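You operate a simulated robot arm through the tools that you are given. There is no shell and no other tool. Be economical: measure what you need, move in short steps, check, and stop when the job is done.

You run a simulated two-armed robot. Do the job below in one go: nothing can be reset, and whatever is moved stays where it is left.

JOB
Jog the first stroke at SLOW, then set the flow knob to MID.
Fine: hold the pendant steady while you press; both bobbins load; key off at the end.

It is judged by the outcome, as a careful person would: the job done as asked, and still so three seconds after it is handed in. It fails if anything else is knocked over, pushed out of place, dropped, spilled or broken.

ROBOT AND FRAMES
Two 7-joint arms with two-finger parallel grippers on one trunk, on a base that drives. Base frame: it is fixed to the floor where the robot stands at the start and does not move with it; the origin is under the middle of the robot, x ahead of it, y to its left, z up. Lengths are in cm, angles in rad, forces in N, time in s.
The left shoulder is at the start at [7, 13.3, 115.1], the right one opposite. With the tool pointing down near the work surface each hand reaches from about 10 to 64 cm from the robot's upright axis, wherever it stands, measured 20 degrees to its own side. Places, roughly: air lever [10, -20, 70]; flow knob [70, -40, 90]; guard flap [60, 20, 100]; loader batch dial [70, -50, 90]; loader jog button [20, -10, 100]; mode key [40, -40, 90]; slide override button [40, 40, 80]; stroke button [30, -40, 90]. Payload 1.57 kg a hand.
The tool frame of a hand sits at the grasp point between the pads (the TCP): z along the fingers, y along the line on which they close. The tips reach 3 cm beyond it. Largest opening 8 cm; finger width 1.7, thickness 1.2; the body of the gripper, 4 by 8.2 cm, starts 8 cm behind the TCP.
Orientation is that of the tool frame in the base frame, as a unit quaternion [x, y, z, w]. With the fingers straight down and closing along the base's y, the tool's x points along the base's -x, its y along +y and its z along -z.

CONTROLS
- The arms move only by the tool drive_tool. It takes "left_steps", "right_steps" or both (then of equal length, played together; a hand with none holds still); each is a list of rows, each an object (a shift or turn left out is 0, a gripper value left out holds the last) with "claw": the finger opening in cm, from 0 to 8; "dp": the shift along the tool's x, y, z in cm, a list of three; "rotation": the turn, a rotation vector about the tool's x, y, z in rad, a list of three. In form: [{"claw": claw, "dp": [tx, ty, tz], "rotation": [rx, ry, rz]}, ...]. A call has 1 to 10 rows; each row shifts and turns the commanded pose from where the row before left it, along the tool's axes as they then stand. Each row takes 0.2 s and may step no farther than 5 cm and 0.15 rad from the row before; otherwise, or with a gripper value out of range, the whole call is refused. A pose out of reach is approached as far as the arm can. The call stops where the force on the tool passes 40 N (or 10 N more than at its start, if that is more) or the arm is blocked; 0.2 s more then pass. Each finger travels about 15.3 cm/s and halts on what it meets, pressing with about 21 N; the grip force reading is that of the motor and also rises with nothing between the fingers. The clock runs only during rows and for 0.2 s after the last one: add rows that do not move to give the fingers time. It gives the time, the measured TCP pose, the force on the tool (base axes), the opening and the grip force at its end, in the units of the frame above (readings bear some noise), with the torque about the TCP (base axes, N m) and any sound that the robot's microphone picked up.
- Cameras (640 x 400 px; columns grow to the right, rows downward): "scene" is now at [11.48, -3.92, 135.91]; the picture's right is [-0.51, -0.86, 0.00], its down [-0.66, 0.39, -0.64] and it looks along [0.55, -0.32, -0.77] (base axes); focal length 214 px, centre (320, 200). "left" rides on the left gripper at [7.2, 0.7, -12.2] in its tool frame; the picture's right is [-0.09, 1.00, 0.00], its down [-0.84, -0.08, -0.54] and it looks along [-0.54, -0.05, 0.84] (tool axes); focal length 238 px, centre (320, 200). "right" rides on the right gripper at [7.2, -0.7, -12.2] in its tool frame; the picture's right is [0.09, 1.00, 0.00], its down [-0.84, 0.08, -0.54] and it looks along [-0.54, 0.05, 0.84] (tool axes); focal length 238 px, centre (320, 200). There is no depth. A picture from a camera that has moved, and an enlarged one, comes with that camera's place and axes in the base frame and with its lens.
- grab_frame(camera): a new picture of that camera. The clock stands still meanwhile.
- raise_lower(by): slides the trunk up (or, below 0, down) by that many cm; the arms and the scene camera ride with it, the base frame stays. It gives what a move gives, with no picture.
- drive_base(legs): drives the robot by 1 to 6 legs, each [ahead, left, turn to the left] in cm, cm and rad, along the robot's own axes; the way and the turn of a leg run together, so that a leg with both is an arc; at most 150 cm and 3.142 rad a leg. The arms and the cameras ride along, it lands a little off, and it stops where it bumps. It gives what a move gives.
- turn_head(pan, tilt): turns the head with the scene camera to pan (to the left, within 1.501 rad either way) and tilt (down, from -0.506 to 1.204), counted from straight ahead of the robot. It gives what a move gives.
- inspect(camera, box): a new picture of the part [left, top, right, bottom] of that camera's present view, enlarged. The clock stands still meanwhile.
- close_job(): hands the job in; it is judged then, once.

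Work in short steps. Places have to be worked out from the pictures, the camera data and where the tool is seen: move nearer, look again, correct. Check each grasp and each placing, and mend what went wrong. You have 120 turns and 92 pictures in all, those below and enlarged ones among them. Open the grippers and draw the arms clear of the work before you hand the job in, unless the task says otherwise; then end with one line.

The tools are called as name(argument=value, ...) on one line, values as JSON. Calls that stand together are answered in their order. drive_tool: Moves the arms, as the interface text tells. Its arguments: {"type":"object","properties":{"left_steps":{"type":"array"},"right_steps":{"type":"array"}},"required":[]} The other tools are called the same way: raise_lower (by) slides the trunk up or down; drive_base (legs) drives the base; turn_head (pan, tilt) turns the head that bears the scene camera; grab_frame (camera) takes a picture; inspect (camera, box) takes an enlarged picture of a part of a camera's view; close_job () hands the job in.

At the start:

```text
time_s: 0.0
left_ee_pos: [45.02, -1.56, 115.41]
left_tool_rot: [-0.001, 1.0, 0.0, 0.0]
left_ft_force: [0.6, -0.1, 0.1]
left_ft_torque: [-0.01, 0.03, -0.01]
left_finger_gap: 8.01
left_grasp_force: 0.1
right_ee_pos: [34.03, -41.82, 122.73]
right_tool_rot: [0.001, 1.0, -0.001, 0.0]
right_ft_force: [-0.7, 0.7, -0.2]
right_ft_torque: [0.03, 0.01, 0.0]
right_finger_gap: 8.0
right_grasp_force: 0.1
trunk travel left (down, up): [-72.5, 21.5]
robot x, y, heading: [-0.27, -0.21, -0.001]
head pan, tilt: [-0.532, 0.881]
```

scene: 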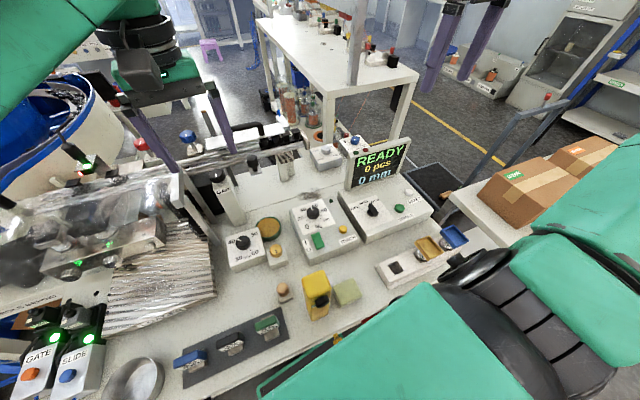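
right: 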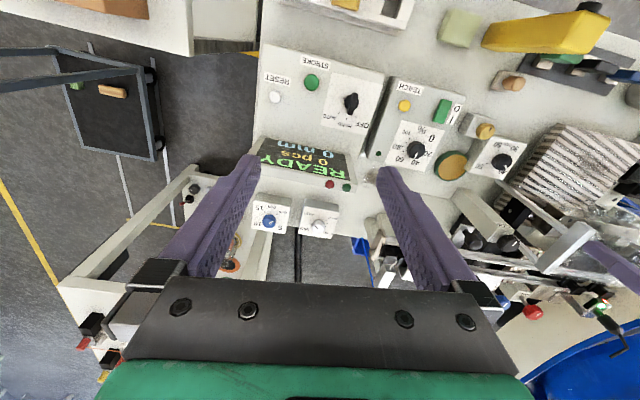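
left: 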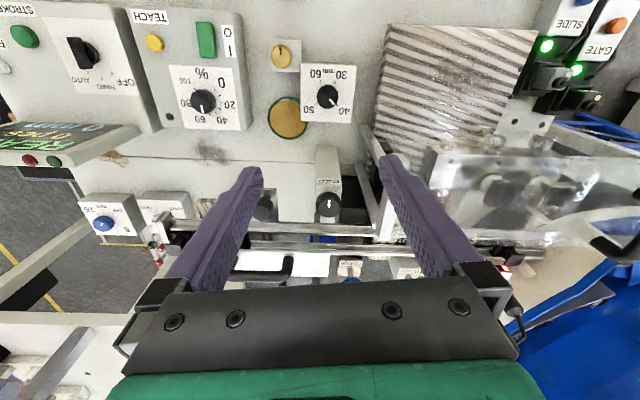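

I'll look at the panels in enlarged pictures first to understand the machine.

inspect(camera="scene", box=[220, 120, 480, 290])

inspect(camera="scene", box=[120, 240, 400, 400])

inspect(camera="right", box=[240, 0, 540, 260])

inspect(camera="left", box=[0, 0, 360, 260])

```text
2.35 times, centred on (350, 205) of scene
camera zoom: at [11.48, -3.92, 135.91], right [-0.51, -0.86, 0.0], down [-0.66, 0.39, -0.64], along [0.55, -0.32, -0.77], focal length 505 px, centre (249, 188)
```

zoom: 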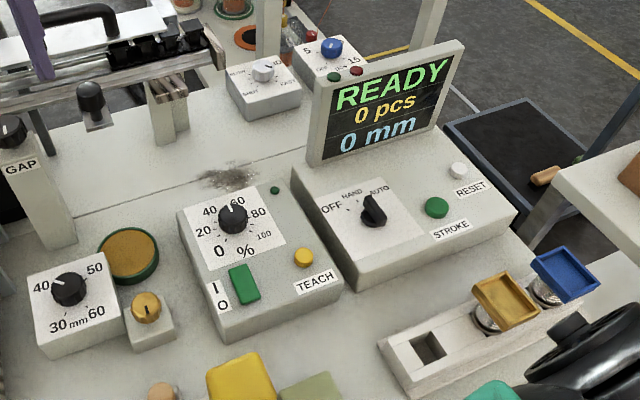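

```text
2.29 times, centred on (260, 320) of scene
camera zoom: at [11.48, -3.92, 135.91], right [-0.51, -0.86, 0.0], down [-0.66, 0.39, -0.64], along [0.55, -0.32, -0.77], focal length 490 px, centre (457, -74)
```

zoom: 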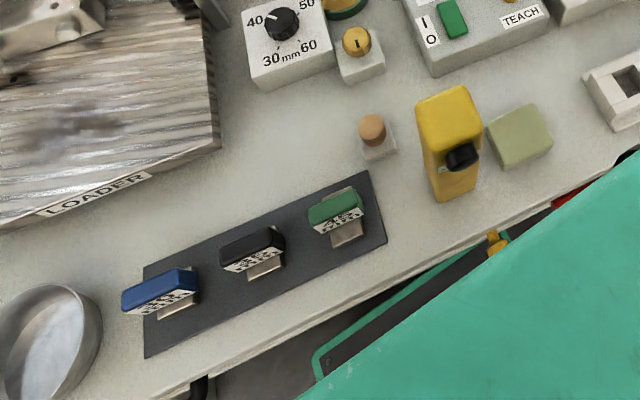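

```text
1.54 times, centred on (390, 130) of right
camera zoom: at [26.91, -42.51, 135.04], right [-0.09, 1.0, 0.0], down [0.84, 0.08, 0.54], along [0.54, 0.05, -0.84], focal length 367 px, centre (212, 308)
```

zoom: 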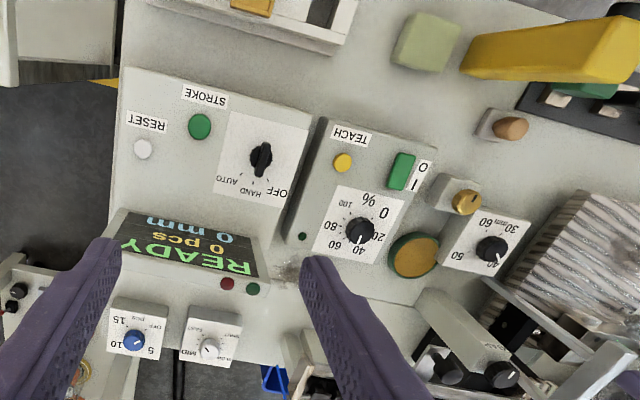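

```text
1.54 times, centred on (180, 130) of left
camera zoom: at [37.73, -0.96, 127.5], right [0.09, 1.0, 0.0], down [0.84, -0.08, 0.54], along [0.54, -0.05, -0.84], focal length 367 px, centre (535, 308)
```

zoom: 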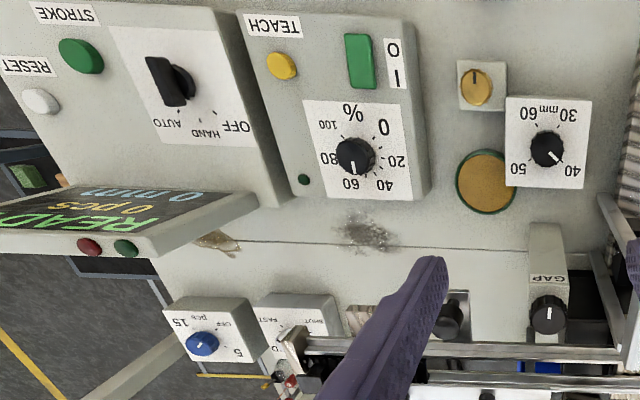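

Let me view the rest: the loader machine, flow knob labels, and the floor/other stuff.

inspect(camera="right", box=[240, 180, 380, 260])

inspect(camera="scene", box=[0, 140, 230, 300])

inspect(camera="left", box=[320, 0, 640, 260])

inspect(camera="scene", box=[240, 0, 480, 180])

```text
4.57 times, centred on (310, 220) of right
camera zoom: at [26.91, -42.51, 135.04], right [-0.09, 1.0, 0.0], down [0.84, 0.08, 0.54], along [0.54, 0.05, -0.84], focal length 1090 px, centre (366, 109)
```

zoom: 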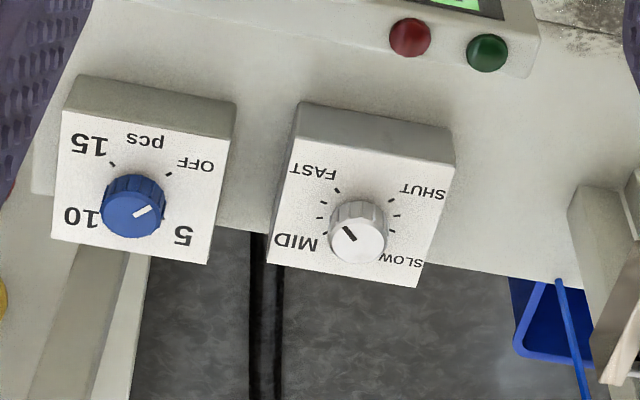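

```text
2.50 times, centred on (115, 220) of scene
camera zoom: at [11.48, -3.92, 135.91], right [-0.51, -0.86, 0.0], down [-0.66, 0.39, -0.64], along [0.55, -0.32, -0.77], focal length 536 px, centre (832, 150)
```

zoom: 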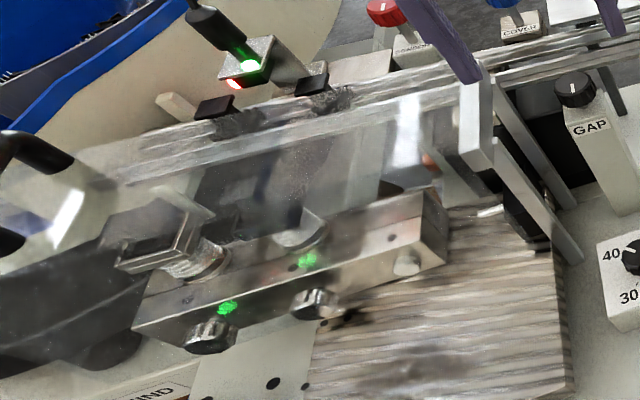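

```text
1.54 times, centred on (480, 130) of left
camera zoom: at [37.73, -0.96, 127.5], right [0.09, 1.0, 0.0], down [0.84, -0.08, 0.54], along [0.54, -0.05, -0.84], focal length 367 px, centre (74, 308)
```

zoom: 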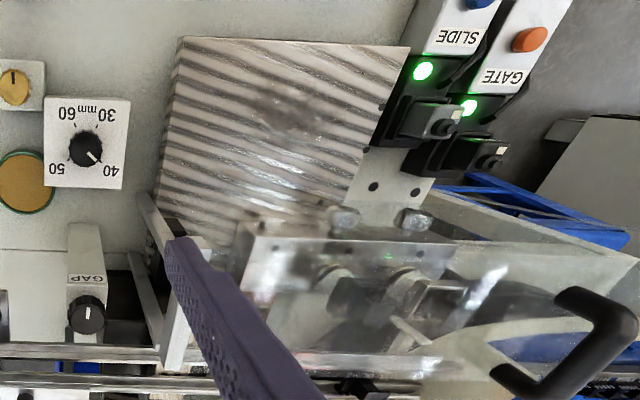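

```text
2.22 times, centred on (360, 90) of scene
camera zoom: at [11.48, -3.92, 135.91], right [-0.51, -0.86, 0.0], down [-0.66, 0.39, -0.64], along [0.55, -0.32, -0.77], focal length 477 px, centre (231, 444)
```

zoom: 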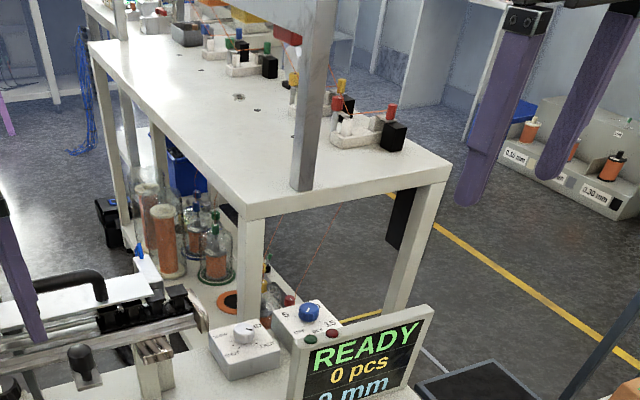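

Tilt the head down to view the near edge and the pendant, and zoom.

turn_head(pan=-0.3, tilt=1.2)

grab_frame(camera="scene")

```text
time_s: 0.8
left_ee_pos: [44.88, -1.6, 115.26]
left_tool_rot: [-0.001, 1.0, 0.0, 0.0]
left_ft_force: [-0.7, -0.5, 1.3]
left_ft_torque: [0.01, -0.02, 0.01]
left_finger_gap: 8.0
left_grasp_force: 0.2
right_ee_pos: [34.08, -41.86, 122.83]
right_tool_rot: [0.0, 1.0, 0.0, 0.0]
right_ft_force: [0.5, -0.1, 0.9]
right_ft_torque: [0.02, -0.02, -0.01]
right_finger_gap: 8.02
right_grasp_force: 0.1
trunk travel left (down, up): [-72.5, 21.5]
robot x, y, heading: [-0.43, -0.09, -0.002]
head pan, tilt: [-0.3, 1.201]
```

```text
80 pictures are left
camera scene: at [10.22, -1.7, 133.78], right [-0.3, -0.96, 0.0], down [-0.89, 0.28, -0.36], along [0.35, -0.11, -0.93], focal length 214 px, centre (320, 200)
```

scene: 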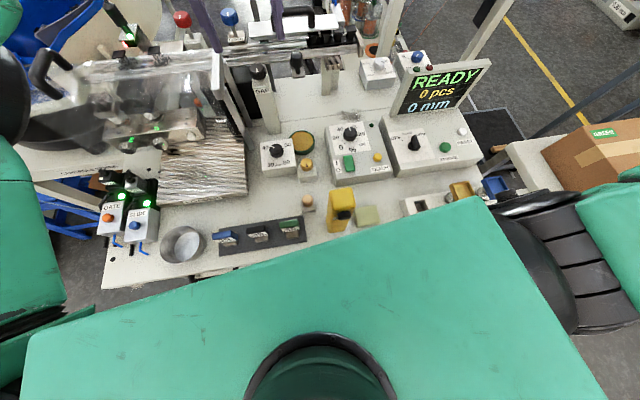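

inspect(camera="scene", box=[280, 130, 400, 250])

inspect(camera="scene", box=[80, 20, 260, 260])

inspect(camera="scene", box=[350, 40, 500, 130])

```text
3.33 times, centred on (340, 190) of scene
camera zoom: at [10.22, -1.7, 133.78], right [-0.3, -0.96, 0.0], down [-0.89, 0.28, -0.36], along [0.35, -0.11, -0.93], focal length 715 px, centre (253, 233)
```

zoom: 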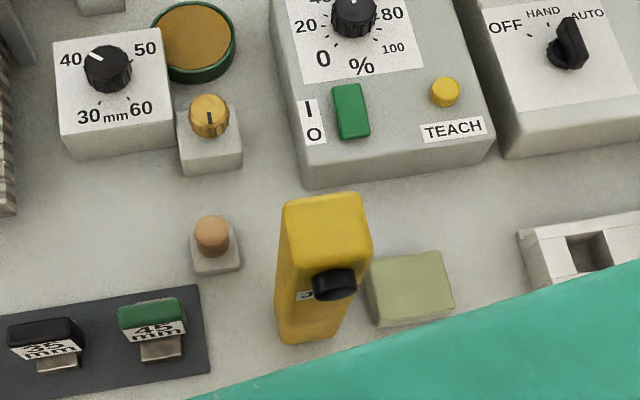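

```text
1.67 times, centred on (170, 140) of scene
camera zoom: at [10.22, -1.7, 133.78], right [-0.3, -0.96, 0.0], down [-0.89, 0.28, -0.36], along [0.35, -0.11, -0.93], focal length 358 px, centre (570, 300)
```

zoom: 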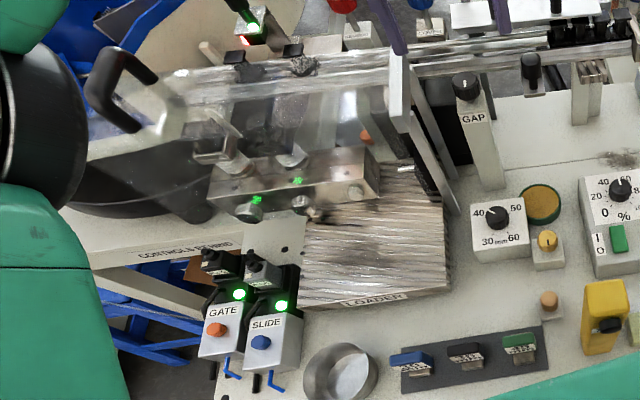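

```text
4.27 times, centred on (425, 85) of scene
camera zoom: at [10.22, -1.7, 133.78], right [-0.3, -0.96, 0.0], down [-0.89, 0.28, -0.36], along [0.35, -0.11, -0.93], focal length 915 px, centre (-128, 691)
```

zoom: 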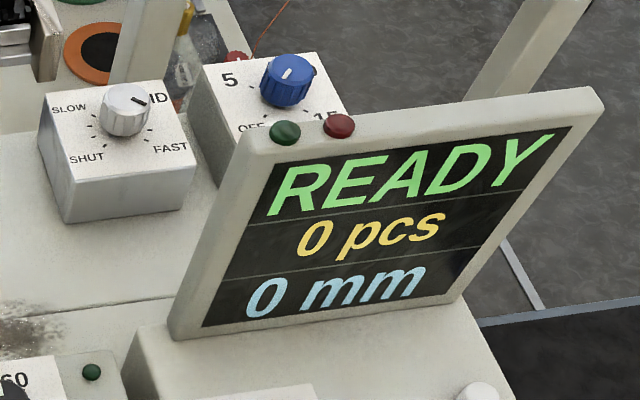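

Move the right hand back and inward to view the table front edge, air lever and pendant from its wrist camera.

drive_tool(right_steps=[{"dp": [3, 3, 0]}, {"dp": [3, 3, 0]}, {"dp": [3, 3, 0]}, {"dp": [3, 3, 0]}, {}])

grab_frame(camera="right")

```text
time_s: 2.0
left_ee_pos: [45.04, -1.7, 115.15]
left_tool_rot: [-0.001, 1.0, 0.001, 0.0]
left_ft_force: [-1.2, 0.1, -0.2]
left_ft_torque: [0.02, -0.05, 0.01]
left_finger_gap: 8.02
left_grasp_force: 0.0
right_ee_pos: [22.06, -29.69, 122.79]
right_tool_rot: [-0.001, 1.0, 0.0, 0.0]
right_ft_force: [0.8, -0.1, 0.2]
right_ft_torque: [0.03, -0.01, 0.0]
right_finger_gap: 8.02
right_grasp_force: 0.1
trunk travel left (down, up): [-72.5, 21.5]
robot x, y, heading: [-0.35, -0.1, -0.002]
head pan, tilt: [-0.3, 1.201]
```

```text
76 pictures are left
camera right: at [14.89, -30.41, 135.04], right [-0.09, 1.0, 0.0], down [0.84, 0.08, 0.54], along [0.54, 0.05, -0.84], focal length 238 px, centre (320, 200)
```

right: 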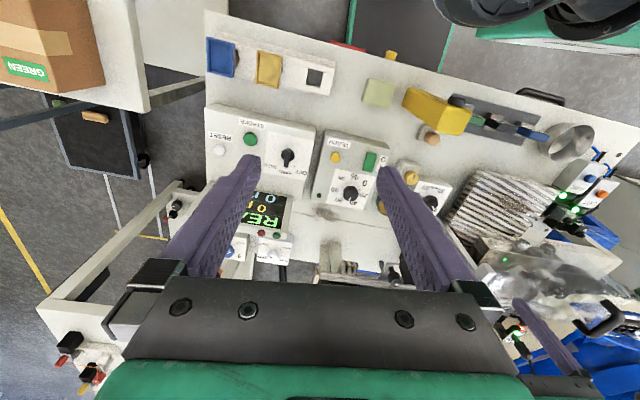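

inspect(camera="right", box=[200, 0, 480, 130])

```text
2.29 times, centred on (340, 65) of right
camera zoom: at [14.89, -30.41, 135.04], right [-0.09, 1.0, 0.0], down [0.84, 0.08, 0.54], along [0.54, 0.05, -0.84], focal length 545 px, centre (274, 509)
```

zoom: 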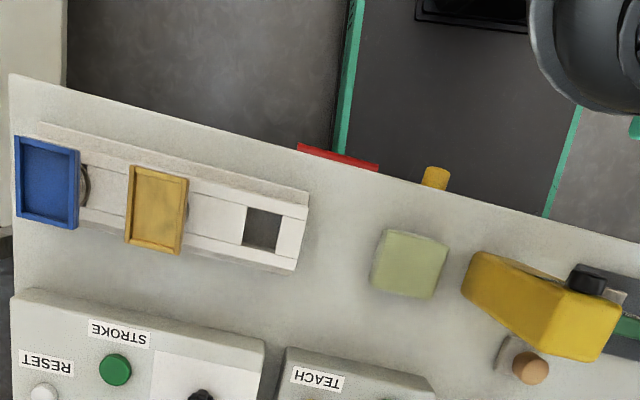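

The base slides under the table (good), pendant ≈[22.7,-9.7] top z≈98, its button faces the robot. Now bring the right hand over the mode key to read its position and the flow knob.

drive_tool(right_steps=[{"dp": [-2.5, -2, 3.5]}, {"dp": [-2.5, -2, 3.5]}, {"dp": [-2.5, -2, 3.5]}, {"dp": [-2.5, -2, 3.5]}, {}], left_steps=[{"dp": [2.5, 3, -1]}, {"dp": [2.5, 3, -1]}, {"dp": [2.5, 3, -1]}, {"dp": [2.5, 3, -1]}, {}])

grab_frame(camera="right")

grab_frame(camera="left")

```text
time_s: 3.2
left_ee_pos: [34.98, 10.31, 119.25]
left_tool_rot: [0.0, 1.0, 0.0, 0.0]
left_ft_force: [0.1, -0.6, 0.9]
left_ft_torque: [0.01, 0.0, -0.01]
left_finger_gap: 8.0
left_grasp_force: 0.0
right_ee_pos: [32.1, -37.64, 108.89]
right_tool_rot: [0.0, 1.0, 0.0, 0.001]
right_ft_force: [0.2, -0.3, 0.0]
right_ft_torque: [0.04, -0.02, 0.02]
right_finger_gap: 7.97
right_grasp_force: 0.1
trunk travel left (down, up): [-72.5, 21.5]
robot x, y, heading: [0.18, -0.13, 0.003]
head pan, tilt: [-0.3, 1.201]
```

```text
74 pictures are left
camera right: at [24.9, -38.49, 121.07], right [-0.09, 1.0, 0.0], down [0.84, 0.08, 0.54], along [0.54, 0.05, -0.84], focal length 238 px, centre (320, 200)
```

right: 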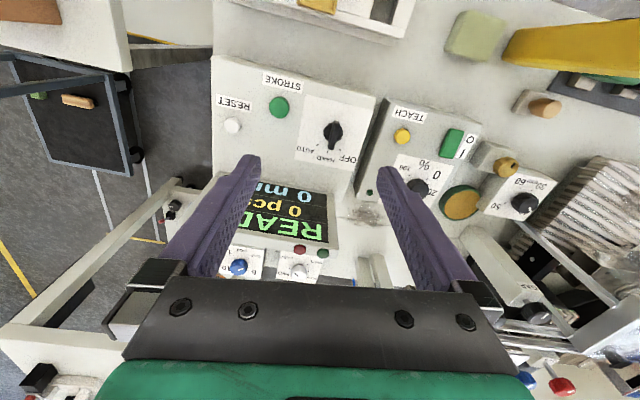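

```text
73 pictures are left
camera left: at [27.75, 10.97, 131.51], right [0.09, 1.0, 0.0], down [0.84, -0.08, 0.54], along [0.54, -0.05, -0.84], focal length 238 px, centre (320, 200)
```

left: 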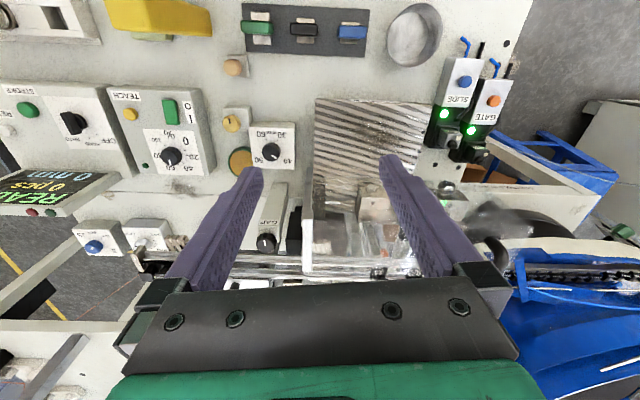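

inspect(camera="right", box=[290, 100, 380, 170])

inspect(camera="right", box=[220, 235, 330, 290])

inspect(camera="left", box=[240, 80, 520, 290])

```text
5.71 times, centred on (335, 135) of right
camera zoom: at [24.9, -38.49, 121.07], right [-0.09, 1.0, 0.0], down [0.84, 0.08, 0.54], along [0.54, 0.05, -0.84], focal length 1362 px, centre (234, 571)
```

zoom: 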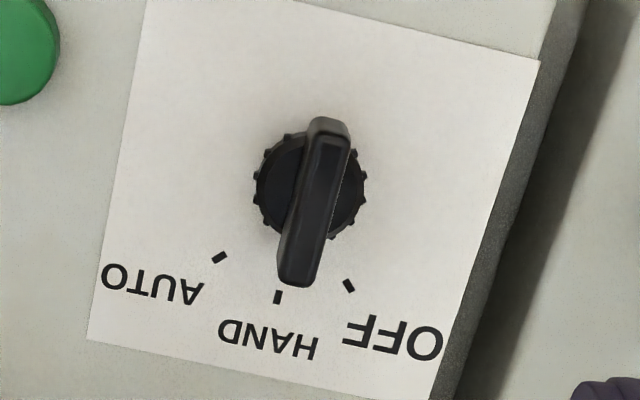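

```text
5.82 times, centred on (275, 262) of right
camera zoom: at [24.9, -38.49, 121.07], right [-0.09, 1.0, 0.0], down [0.84, 0.08, 0.54], along [0.54, 0.05, -0.84], focal length 1387 px, centre (582, -164)
```

zoom: 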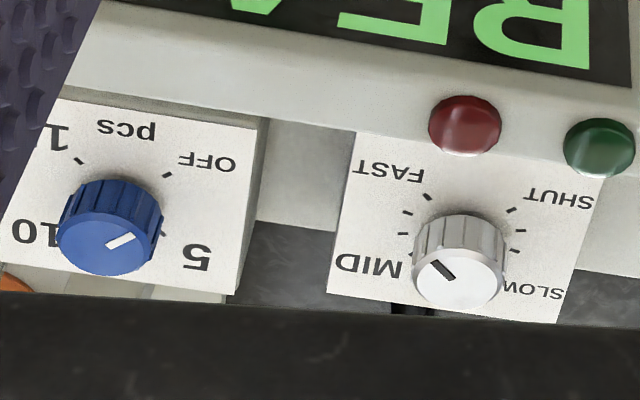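

```text
1.90 times, centred on (380, 185) of left
camera zoom: at [27.75, 10.97, 131.51], right [0.09, 1.0, 0.0], down [0.84, -0.08, 0.54], along [0.54, -0.05, -0.84], focal length 454 px, centre (206, 229)
```

zoom: 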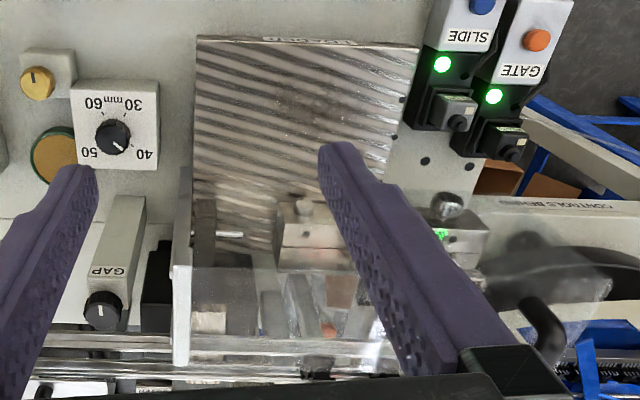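

The key reads HAND already; flow sits between MID and FAST; batch at 5. Flow knob ≈[66,-39,86] is beyond reach, so I'll need to drive ahead; first I look at the air lever by the table edge.

drive_tool(right_steps=[{"dp": [3.8, 2.3, 0.8]}, {"dp": [3.8, 2.3, 0.8]}, {"dp": [3.8, 2.3, 0.8]}, {"dp": [3.8, 2.3, 0.8]}, {"dp": [3.8, 2.3, 0.8]}, {}])

grab_frame(camera="right")

inspect(camera="right", box=[240, 20, 440, 140])

```text
time_s: 4.6
left_ee_pos: [35.03, 10.4, 119.32]
left_tool_rot: [-0.002, 1.0, 0.001, -0.001]
left_ft_force: [0.0, 0.3, 1.1]
left_ft_torque: [-0.02, 0.02, 0.02]
left_finger_gap: 8.0
left_grasp_force: 0.0
right_ee_pos: [19.45, -30.46, 112.97]
right_tool_rot: [0.0, 1.0, 0.0, -0.001]
right_ft_force: [-0.9, 0.4, 0.6]
right_ft_torque: [-0.01, 0.0, -0.01]
right_finger_gap: 7.99
right_grasp_force: 0.1
right hand out of reach, approached as far as the arm can: row 2, 3, 4, 5
trunk travel left (down, up): [-72.5, 21.5]
robot x, y, heading: [0.28, 0.1, 0.003]
head pan, tilt: [-0.3, 1.201]
```

```text
69 pictures are left
camera right: at [12.28, -31.14, 125.27], right [-0.09, 1.0, 0.0], down [0.84, 0.08, 0.54], along [0.54, 0.05, -0.84], focal length 238 px, centre (320, 200)
```

right: 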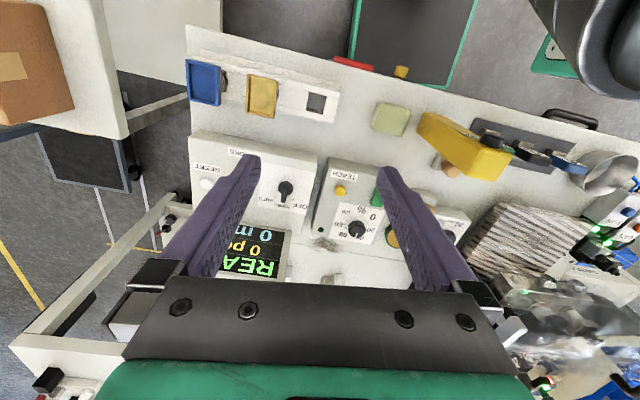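

```text
3.20 times, centred on (340, 80) of right
camera zoom: at [12.28, -31.14, 125.27], right [-0.09, 1.0, 0.0], down [0.84, 0.08, 0.54], along [0.54, 0.05, -0.84], focal length 763 px, centre (256, 584)
```

zoom: 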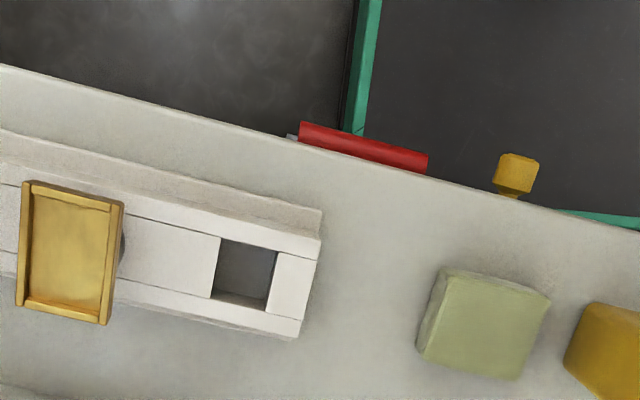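

The red lever lies along the table edge. I'll back off 30 cm with arms raised to see the table front (air lever) with the head camera.

drive_base(legs=[[-30, 0, 0]])

turn_head(pan=-0.4, tilt=0.9)

grab_frame(camera="scene")

```text
time_s: 6.7
left_ee_pos: [4.74, 10.29, 119.05]
left_tool_rot: [-0.001, 1.0, 0.0, 0.0]
left_ft_force: [-0.7, 0.1, 0.5]
left_ft_torque: [0.02, -0.01, 0.02]
left_finger_gap: 7.99
left_grasp_force: 0.1
right_ee_pos: [-10.77, -30.45, 113.07]
right_tool_rot: [-0.001, 1.0, 0.001, -0.002]
right_ft_force: [0.3, -0.2, 0.4]
right_ft_torque: [0.03, 0.04, -0.01]
right_finger_gap: 8.0
right_grasp_force: 0.1
trunk travel left (down, up): [-72.5, 21.5]
robot x, y, heading: [-30.5, 0.27, 0.004]
head pan, tilt: [-0.3, 1.201]
```

```text
time_s: 7.5
left_ee_pos: [4.54, 10.37, 119.25]
left_tool_rot: [-0.001, 1.0, 0.0, 0.0]
left_ft_force: [0.1, 0.6, -0.2]
left_ft_torque: [-0.01, -0.01, 0.0]
left_finger_gap: 7.99
left_grasp_force: 0.1
right_ee_pos: [-10.88, -30.32, 113.02]
right_tool_rot: [-0.001, 1.0, 0.001, -0.001]
right_ft_force: [-0.4, 0.1, 0.3]
right_ft_torque: [0.01, -0.05, -0.01]
right_finger_gap: 8.01
right_grasp_force: 0.0
trunk travel left (down, up): [-72.5, 21.5]
robot x, y, heading: [-30.41, 0.12, -0.001]
head pan, tilt: [-0.4, 0.901]
```

```text
67 pictures are left
camera scene: at [-18.6, -2.97, 135.76], right [-0.39, -0.92, 0.0], down [-0.72, 0.3, -0.62], along [0.57, -0.24, -0.78], focal length 214 px, centre (320, 200)
```

scene: 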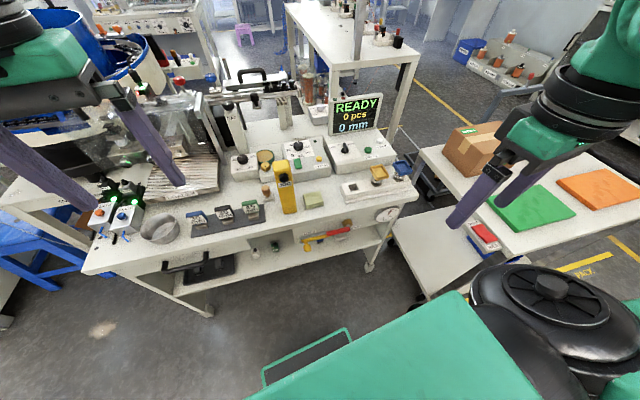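

inspect(camera="scene", box=[230, 150, 430, 290])

inspect(camera="scene", box=[260, 200, 420, 270])

inspect(camera="scene", box=[90, 60, 240, 250])

```text
2.86 times, centred on (330, 220) of scene
camera zoom: at [-18.6, -2.97, 135.76], right [-0.39, -0.92, 0.0], down [-0.72, 0.3, -0.62], along [0.57, -0.24, -0.78], focal length 613 px, centre (291, 143)
```

zoom: 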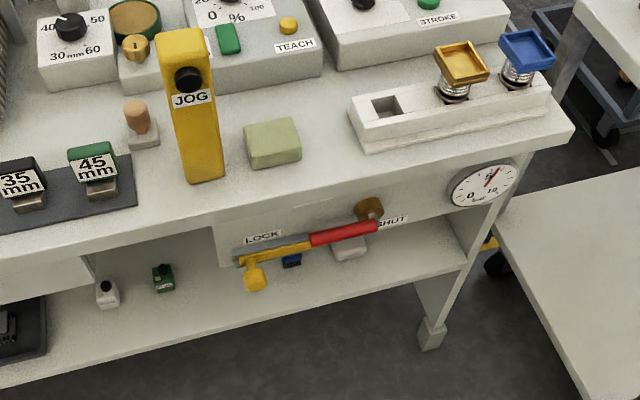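

```text
4.00 times, centred on (340, 235) of scene
camera zoom: at [-18.6, -2.97, 135.76], right [-0.39, -0.92, 0.0], down [-0.72, 0.3, -0.62], along [0.57, -0.24, -0.78], focal length 858 px, centre (240, 60)
```

zoom: 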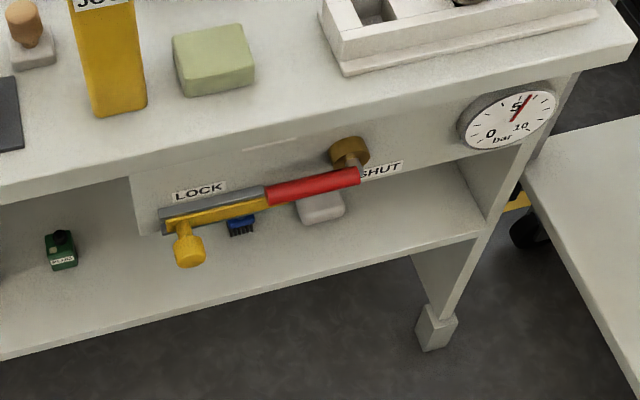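

```text
2.11 times, centred on (165, 155) of scene
camera zoom: at [-18.6, -2.97, 135.76], right [-0.39, -0.92, 0.0], down [-0.72, 0.3, -0.62], along [0.57, -0.24, -0.78], focal length 452 px, centre (646, 295)
```

zoom: 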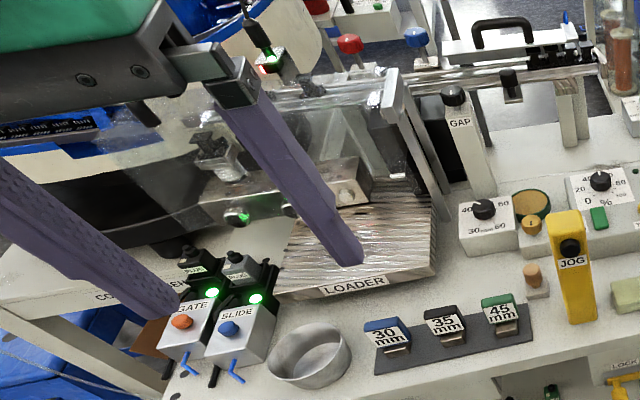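

Air gauge shows ~6 bar, so air is on; JOG is the pendant button. Now go to (x≈2, y≈-12) to reach the flow knob with the right hand.

drive_base(legs=[[0, -12, 0], [32, 0, 0]])

grab_frame(camera="right")

```text
time_s: 10.5
left_ee_pos: [36.91, -1.55, 119.22]
left_tool_rot: [-0.002, 1.0, 0.0, 0.001]
left_ft_force: [0.6, 0.7, -0.4]
left_ft_torque: [-0.01, -0.02, 0.02]
left_finger_gap: 7.99
left_grasp_force: 0.0
right_ee_pos: [21.52, -42.38, 112.95]
right_tool_rot: [-0.002, 1.0, 0.001, 0.0]
right_ft_force: [-0.1, -0.8, 0.0]
right_ft_torque: [-0.01, -0.01, -0.01]
right_finger_gap: 8.01
right_grasp_force: 0.1
trunk travel left (down, up): [-72.5, 21.5]
robot x, y, heading: [2.22, -12.04, 0.003]
head pan, tilt: [-0.4, 0.901]
```

```text
63 pictures are left
camera right: at [14.33, -43.11, 125.28], right [-0.1, 1.0, 0.0], down [0.84, 0.08, 0.54], along [0.54, 0.05, -0.84], focal length 238 px, centre (320, 200)
```

right: 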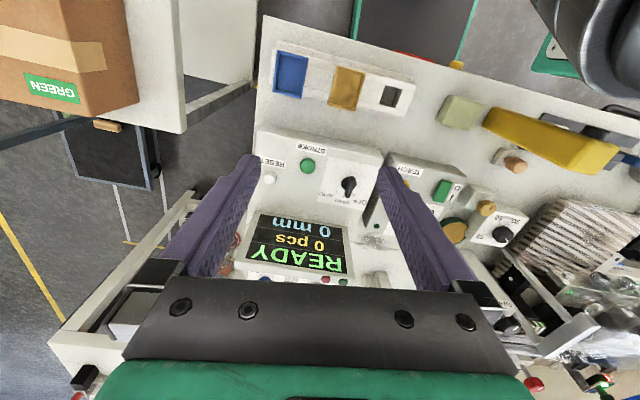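

Move the right hand forward over the display to just above the flow knob.

drive_tool(right_steps=[{"dp": [-4.3, 0.38, 0.5]}, {"dp": [-4.3, 0.38, 0.5]}, {"dp": [-4.3, 0.38, 0.5]}, {"dp": [-4.3, 0.38, 0.5]}, {"dp": [-4.3, 0.38, 0.5]}, {"dp": [-4.3, 0.38, 0.5]}, {"dp": [-4.3, 0.38, 0.5]}, {"dp": [-4.3, 0.38, 0.5]}, {"dp": [-4.3, 0.38, 0.5]}, {}])

grab_frame(camera="right")

```text
time_s: 12.7
left_ee_pos: [36.92, -1.53, 119.26]
left_tool_rot: [-0.002, 1.0, 0.0, 0.001]
left_ft_force: [-0.1, -0.7, -0.1]
left_ft_torque: [0.0, -0.06, 0.01]
left_finger_gap: 8.0
left_grasp_force: 0.1
right_ee_pos: [58.81, -39.02, 108.28]
right_tool_rot: [-0.002, 1.0, 0.001, 0.001]
right_ft_force: [-0.5, 0.1, 1.3]
right_ft_torque: [-0.07, -0.04, 0.01]
right_finger_gap: 8.0
right_grasp_force: 0.1
right hand out of reach, approached as far as the arm can: row 9
trunk travel left (down, up): [-72.5, 21.5]
robot x, y, heading: [2.22, -12.2, 0.003]
head pan, tilt: [-0.4, 0.901]
```

```text
62 pictures are left
camera right: at [51.54, -39.75, 120.6], right [-0.1, 1.0, 0.0], down [0.84, 0.08, 0.54], along [0.54, 0.05, -0.84], focal length 238 px, centre (320, 200)
```

right: 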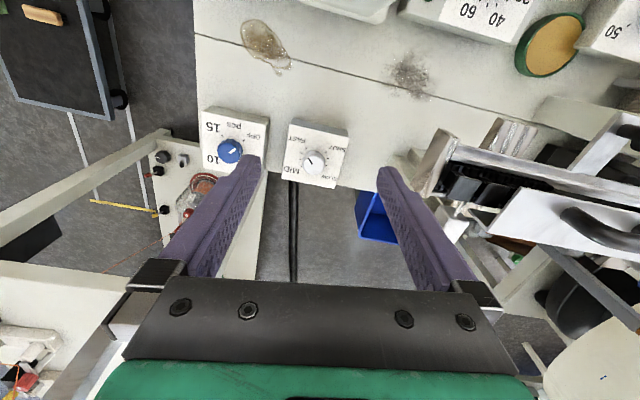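

inspect(camera="right", box=[270, 110, 370, 200])

drive_tool(right_steps=[{"dp": [0, 0, 3]}, {"dp": [0, 0, 3]}, {"dp": [-2, 0, 1]}, {"dp": [-2, 0, 1]}, {"dp": [-2, 0, 0]}, {}])

```text
4.44 times, centred on (320, 155) of right
camera zoom: at [51.54, -39.75, 120.6], right [-0.1, 1.0, 0.0], down [0.84, 0.08, 0.54], along [0.54, 0.05, -0.84], focal length 1059 px, centre (320, 400)
```

zoom: 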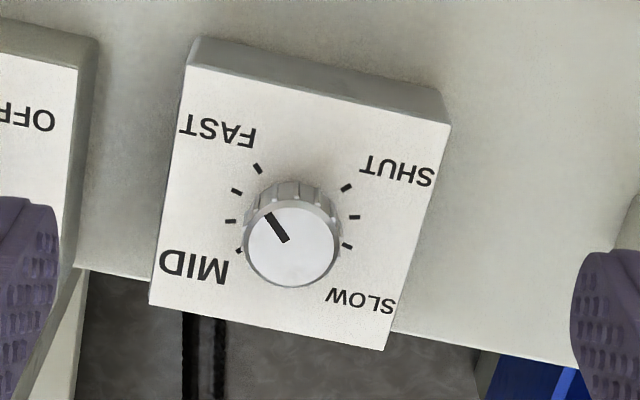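

```text
time_s: 14.1
left_ee_pos: [37.15, -1.57, 119.18]
left_tool_rot: [-0.003, 1.0, 0.0, 0.0]
left_ft_force: [-0.2, 0.0, 0.3]
left_ft_torque: [-0.01, 0.02, 0.0]
left_finger_gap: 8.02
left_grasp_force: 0.0
right_ee_pos: [59.53, -39.26, 100.16]
right_tool_rot: [-0.002, 1.0, 0.001, 0.0]
right_ft_force: [0.0, -0.1, 0.7]
right_ft_torque: [0.01, 0.01, 0.0]
right_finger_gap: 7.99
right_grasp_force: 0.0
right hand out of reach, approached as far as the arm can: row 3, 4, 5
trunk travel left (down, up): [-72.5, 21.5]
robot x, y, heading: [2.36, -11.46, 0.006]
head pan, tilt: [-0.4, 0.901]
```

Knob centre ≈[66,-39.3], pointer at FAST; SLOW is 180° counter-clockwise, MID 90° before it. I need a bit more reach, so I strafe right 12 cm after raising the hand slightly.

drive_tool(right_steps=[{"dp": [0, 0, -3]}, {}])

drive_base(legs=[[1, -12, 0]])

grab_frame(camera="right")

```text
time_s: 14.7
left_ee_pos: [37.2, -1.57, 119.09]
left_tool_rot: [-0.003, 1.0, -0.001, 0.0]
left_ft_force: [-0.4, -0.4, 0.3]
left_ft_torque: [-0.02, 0.0, -0.01]
left_finger_gap: 7.98
left_grasp_force: 0.0
right_ee_pos: [59.42, -39.49, 103.29]
right_tool_rot: [-0.001, 1.0, 0.001, -0.001]
right_ft_force: [0.3, 0.5, -0.7]
right_ft_torque: [-0.01, 0.01, 0.01]
right_finger_gap: 8.0
right_grasp_force: 0.1
trunk travel left (down, up): [-72.5, 21.5]
robot x, y, heading: [1.85, -12.14, 0.003]
head pan, tilt: [-0.4, 0.901]
```

```text
time_s: 15.9
left_ee_pos: [38.1, -13.15, 119.37]
left_tool_rot: [-0.003, 1.0, 0.0, 0.0]
left_ft_force: [1.0, -0.2, 0.2]
left_ft_torque: [-0.05, -0.01, -0.03]
left_finger_gap: 8.01
left_grasp_force: 0.0
right_ee_pos: [60.46, -51.23, 103.19]
right_tool_rot: [-0.003, 1.0, 0.0, -0.002]
right_ft_force: [-0.9, 0.4, 0.6]
right_ft_torque: [0.01, -0.01, -0.02]
right_finger_gap: 7.99
right_grasp_force: 0.1
trunk travel left (down, up): [-72.5, 21.5]
robot x, y, heading: [3.28, -23.84, 0.004]
head pan, tilt: [-0.4, 0.901]
```

```text
60 pictures are left
camera right: at [53.25, -51.92, 115.56], right [-0.1, 1.0, 0.0], down [0.84, 0.08, 0.54], along [0.54, 0.05, -0.84], focal length 238 px, centre (320, 200)
```

right: 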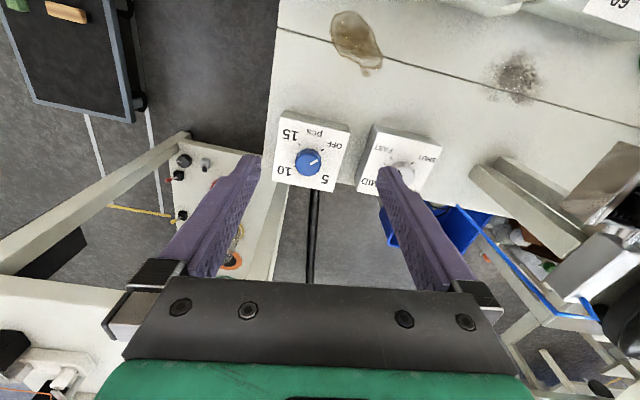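

Shift right hand above the flow knob with a slight forward tilt and fingers at 5 cm.

drive_tool(right_steps=[{"claw": 5, "rotation": [0, -0.12, 0]}, {"dp": [-1.8, 4, 1]}, {"dp": [-1.8, 4, 1]}, {"dp": [-1.8, 4, 1]}, {}])

grab_frame(camera="right")

```text
time_s: 17.1
left_ee_pos: [38.26, -13.48, 119.21]
left_tool_rot: [-0.002, 1.0, 0.001, -0.002]
left_ft_force: [0.6, 0.4, -0.6]
left_ft_torque: [0.01, 0.0, 0.02]
left_finger_gap: 8.01
left_grasp_force: 0.0
right_ee_pos: [60.41, -42.02, 101.24]
right_tool_rot: [-0.002, 0.998, 0.001, 0.06]
right_ft_force: [-0.5, 0.7, -1.1]
right_ft_torque: [-0.02, 0.02, 0.03]
right_finger_gap: 4.98
right_grasp_force: 0.1
right hand out of reach, approached as far as the arm can: row 3, 4
trunk travel left (down, up): [-72.5, 21.5]
robot x, y, heading: [3.18, -23.47, 0.002]
head pan, tilt: [-0.4, 0.901]
```

```text
59 pictures are left
camera right: at [51.8, -42.7, 112.46], right [-0.1, 1.0, -0.01], down [0.77, 0.08, 0.64], along [0.64, 0.05, -0.77], focal length 238 px, centre (320, 200)
```

right: 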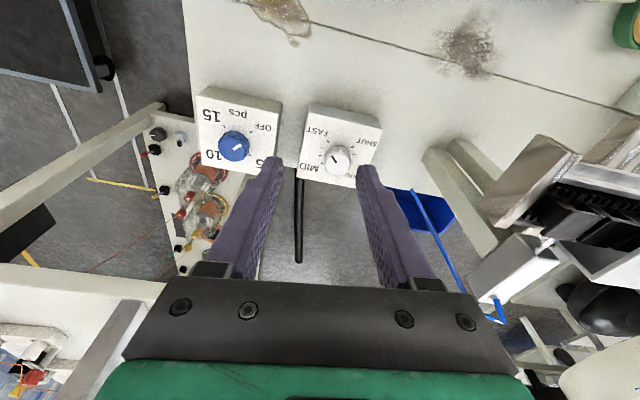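

Reach is short here; try lower and with more forward tilt.

drive_tool(right_steps=[{"rotation": [0, -0.15, 0]}, {"rotation": [0, -0.1, 0]}, {"dp": [-1, 1.3, 2.5]}, {"dp": [-1, 1.3, 2.5]}, {}])

```text
time_s: 18.3
left_ee_pos: [38.01, -13.5, 119.29]
left_tool_rot: [-0.002, 1.0, 0.0, 0.0]
left_ft_force: [-0.4, 0.4, -0.5]
left_ft_torque: [0.0, 0.04, 0.02]
left_finger_gap: 8.0
left_grasp_force: 0.0
right_ee_pos: [63.36, -39.74, 97.19]
right_tool_rot: [-0.002, 0.983, 0.002, 0.185]
right_ft_force: [-0.2, 0.2, -0.8]
right_ft_torque: [-0.01, -0.02, -0.02]
right_finger_gap: 5.03
right_grasp_force: 0.0
right hand out of reach, approached as far as the arm can: row 4
trunk travel left (down, up): [-72.5, 21.5]
robot x, y, heading: [3.26, -23.97, 0.002]
head pan, tilt: [-0.4, 0.901]
```

Tilt works; drive ahead 3 cm more to gain margin.

drive_base(legs=[[3, 0, 0]])

grab_frame(camera="right")

```text
time_s: 19.1
left_ee_pos: [40.62, -13.42, 119.47]
left_tool_rot: [-0.002, 1.0, 0.0, 0.003]
left_ft_force: [-0.1, 0.0, -0.1]
left_ft_torque: [0.0, -0.08, 0.0]
left_finger_gap: 7.97
left_grasp_force: 0.1
right_ee_pos: [65.99, -39.59, 97.49]
right_tool_rot: [-0.003, 0.982, 0.002, 0.187]
right_ft_force: [0.5, -0.5, -0.3]
right_ft_torque: [-0.05, -0.02, -0.01]
right_finger_gap: 4.97
right_grasp_force: 0.0
trunk travel left (down, up): [-72.5, 21.5]
robot x, y, heading: [5.56, -23.67, 0.003]
head pan, tilt: [-0.4, 0.901]
```

```text
58 pictures are left
camera right: at [54.89, -40.39, 106.28], right [-0.09, 1.0, -0.03], down [0.58, 0.08, 0.81], along [0.81, 0.06, -0.58], focal length 238 px, centre (320, 200)
```

right: 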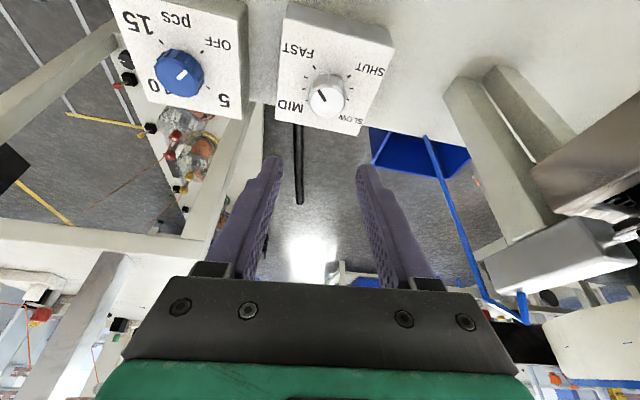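

Reduce the tilt to ~0.25, lower to z≈92.5 and pre-rotate clockwise by ~45°.

drive_tool(right_steps=[{"rotation": [0, 0.12, 0]}, {"dp": [0.6, 0.15, 2.4]}, {"dp": [0.6, 0.15, 2.4]}, {"rotation": [0, 0, 0.13]}, {"rotation": [0, 0, 0.13]}, {"rotation": [0, 0, 0.13]}, {"rotation": [0, 0, 0.13]}, {"rotation": [0, 0, 0.13]}, {"rotation": [0, 0, 0.13]}, {}])

grab_frame(camera="right")

```text
time_s: 21.4
left_ee_pos: [41.15, -13.38, 119.35]
left_tool_rot: [-0.003, 1.0, 0.0, 0.0]
left_ft_force: [-0.3, -0.1, -0.2]
left_ft_torque: [0.01, 0.02, 0.01]
left_finger_gap: 8.01
left_grasp_force: 0.1
right_ee_pos: [63.94, -40.95, 92.95]
right_tool_rot: [0.375, 0.918, 0.05, 0.115]
right_ft_force: [0.0, -0.6, 0.2]
right_ft_torque: [0.0, 0.05, 0.02]
right_finger_gap: 5.01
right_grasp_force: 0.1
right hand out of reach, approached as far as the arm can: row 1, 2, 3
trunk travel left (down, up): [-72.5, 21.5]
robot x, y, heading: [5.75, -23.93, 0.005]
head pan, tilt: [-0.4, 0.901]
```

```text
57 pictures are left
camera right: at [55.35, -36.45, 103.47], right [0.61, 0.77, 0.16], down [0.5, -0.53, 0.68], along [0.62, -0.34, -0.71], focal length 238 px, centre (320, 200)
```

right: 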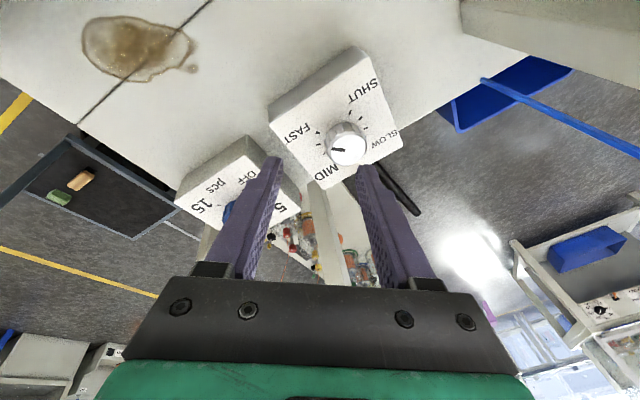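

Still ~2 cm short; creep forward 2.5 cm (bump-guarded).

drive_base(legs=[[2.5, 0, 0]])

```text
time_s: 22.2
left_ee_pos: [43.15, -13.44, 119.49]
left_tool_rot: [-0.003, 1.0, 0.001, 0.002]
left_ft_force: [-0.3, 0.3, -0.1]
left_ft_torque: [0.01, -0.02, 0.02]
left_finger_gap: 7.99
left_grasp_force: 0.0
right_ee_pos: [65.94, -40.97, 93.26]
right_tool_rot: [0.374, 0.918, 0.051, 0.118]
right_ft_force: [-0.5, -0.3, -0.2]
right_ft_torque: [0.0, -0.04, 0.01]
right_finger_gap: 5.02
right_grasp_force: 0.1
trunk travel left (down, up): [-72.5, 21.5]
robot x, y, heading: [8.36, -23.83, 0.007]
head pan, tilt: [-0.4, 0.901]
```

No bump. Move to directly above the knob, tips at about knob-top height, and look.

drive_tool(right_steps=[{"dp": [1.07, 0.1, 1.6]}, {"dp": [1.07, 0.1, 1.6]}, {}])

grab_frame(camera="right")

```text
time_s: 23.0
left_ee_pos: [43.75, -13.48, 119.26]
left_tool_rot: [-0.003, 1.0, 0.0, 0.001]
left_ft_force: [-0.4, -0.4, 0.2]
left_ft_torque: [0.02, -0.02, -0.05]
left_finger_gap: 7.99
left_grasp_force: 0.0
right_ee_pos: [64.68, -40.14, 90.14]
right_tool_rot: [0.375, 0.918, 0.049, 0.114]
right_ft_force: [0.1, -1.1, 0.1]
right_ft_torque: [-0.01, -0.01, 0.02]
right_finger_gap: 5.0
right_grasp_force: 0.0
right hand out of reach, approached as far as the arm can: row 1, 2
trunk travel left (down, up): [-72.5, 21.5]
robot x, y, heading: [8.34, -24.07, 0.004]
head pan, tilt: [-0.4, 0.901]
```

```text
56 pictures are left
camera right: at [56.11, -35.59, 100.6], right [0.61, 0.78, 0.16], down [0.5, -0.53, 0.68], along [0.62, -0.34, -0.71], focal length 238 px, centre (320, 200)
```

right: 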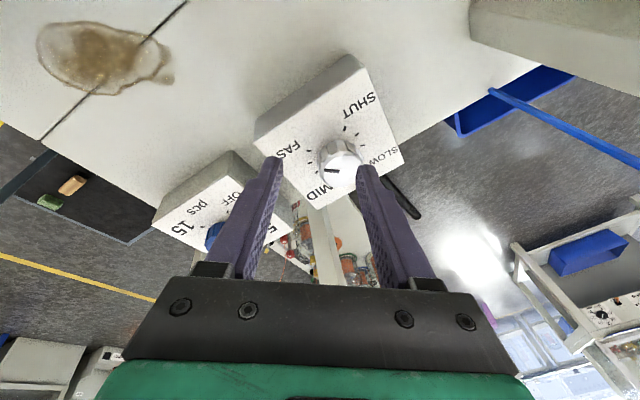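

Reach drops at low z; a stronger tilt (≈0.5) should cover it. Undo the yaw and tilt more while lifting a little.

drive_tool(right_steps=[{"dp": [0, 0, -2], "rotation": [0, 0, -0.13]}, {"rotation": [0, 0, -0.13]}, {"rotation": [0, 0, -0.13]}, {"rotation": [0, 0, -0.13]}, {"rotation": [0, 0, -0.13]}, {"rotation": [0, 0, -0.13]}, {"rotation": [0, -0.13, 0]}, {"rotation": [0, -0.13, 0]}, {}])

```text
time_s: 25.0
left_ee_pos: [43.67, -13.51, 119.17]
left_tool_rot: [-0.003, 1.0, 0.0, 0.0]
left_ft_force: [0.2, -0.2, -0.3]
left_ft_torque: [0.04, -0.03, -0.01]
left_finger_gap: 8.01
left_grasp_force: 0.1
right_ee_pos: [64.09, -39.96, 91.99]
right_tool_rot: [-0.003, 0.967, 0.003, 0.254]
right_ft_force: [0.5, -0.3, -0.8]
right_ft_torque: [-0.01, 0.06, -0.01]
right_finger_gap: 4.96
right_grasp_force: 0.1
trunk travel left (down, up): [-72.5, 21.5]
robot x, y, heading: [8.65, -23.96, -0.002]
head pan, tilt: [-0.4, 0.901]
```

drive_tool(right_steps=[{"dp": [0.1, 0.66, 2.2]}, {"rotation": [0.064, 0, 0.113]}, {"rotation": [0.064, 0, 0.113]}, {"rotation": [0.064, 0, 0.113]}, {"rotation": [0.064, 0, 0.113]}, {}])

grab_frame(camera="right")

```text
time_s: 26.4
left_ee_pos: [43.65, -13.39, 119.17]
left_tool_rot: [-0.002, 1.0, 0.0, 0.001]
left_ft_force: [0.4, -0.1, 0.2]
left_ft_torque: [-0.02, 0.01, -0.03]
left_finger_gap: 8.0
left_grasp_force: 0.1
right_ee_pos: [63.77, -40.94, 91.12]
right_tool_rot: [0.247, 0.935, -0.064, 0.246]
right_ft_force: [0.0, 1.0, 0.2]
right_ft_torque: [-0.01, 0.03, 0.03]
right_finger_gap: 5.01
right_grasp_force: 0.1
right hand out of reach, approached as far as the arm can: row 4, 5
trunk travel left (down, up): [-72.5, 21.5]
robot x, y, heading: [8.93, -23.54, 0.004]
head pan, tilt: [-0.4, 0.901]
```

```text
55 pictures are left
camera right: at [52.75, -35.46, 98.24], right [0.42, 0.91, -0.04], down [0.44, -0.16, 0.88], along [0.79, -0.39, -0.47], focal length 238 px, centre (320, 200)
```

right: 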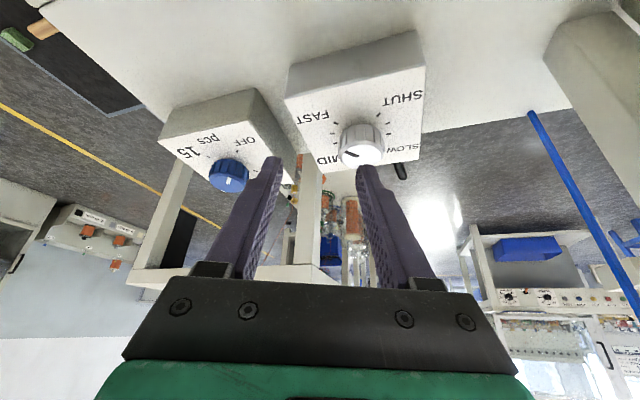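

Before going further, check that the pendant and surroundings are clear of my body and left arm.

turn_head(pan=0.2, tilt=1.2)

grab_frame(camera="scene")

```text
time_s: 27.4
left_ee_pos: [43.68, -13.51, 119.37]
left_tool_rot: [-0.003, 1.0, 0.0, 0.001]
left_ft_force: [0.5, 0.2, 1.7]
left_ft_torque: [-0.02, -0.03, 0.0]
left_finger_gap: 8.01
left_grasp_force: 0.1
right_ee_pos: [63.71, -40.9, 91.04]
right_tool_rot: [0.246, 0.936, -0.063, 0.245]
right_ft_force: [0.4, 0.8, -0.1]
right_ft_torque: [-0.01, -0.01, -0.02]
right_finger_gap: 5.0
right_grasp_force: 0.1
trunk travel left (down, up): [-72.5, 21.5]
robot x, y, heading: [9.01, -23.77, -0.001]
head pan, tilt: [0.201, 1.201]
```

```text
54 pictures are left
camera scene: at [19.02, -22.79, 133.78], right [0.2, -0.98, 0.0], down [-0.91, -0.19, -0.36], along [0.36, 0.07, -0.93], focal length 214 px, centre (320, 200)
```

scene: 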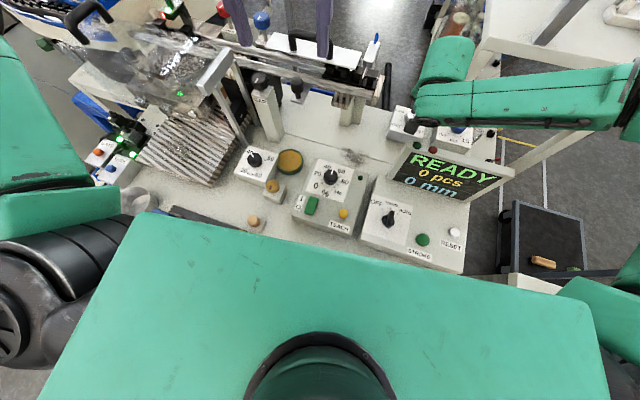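

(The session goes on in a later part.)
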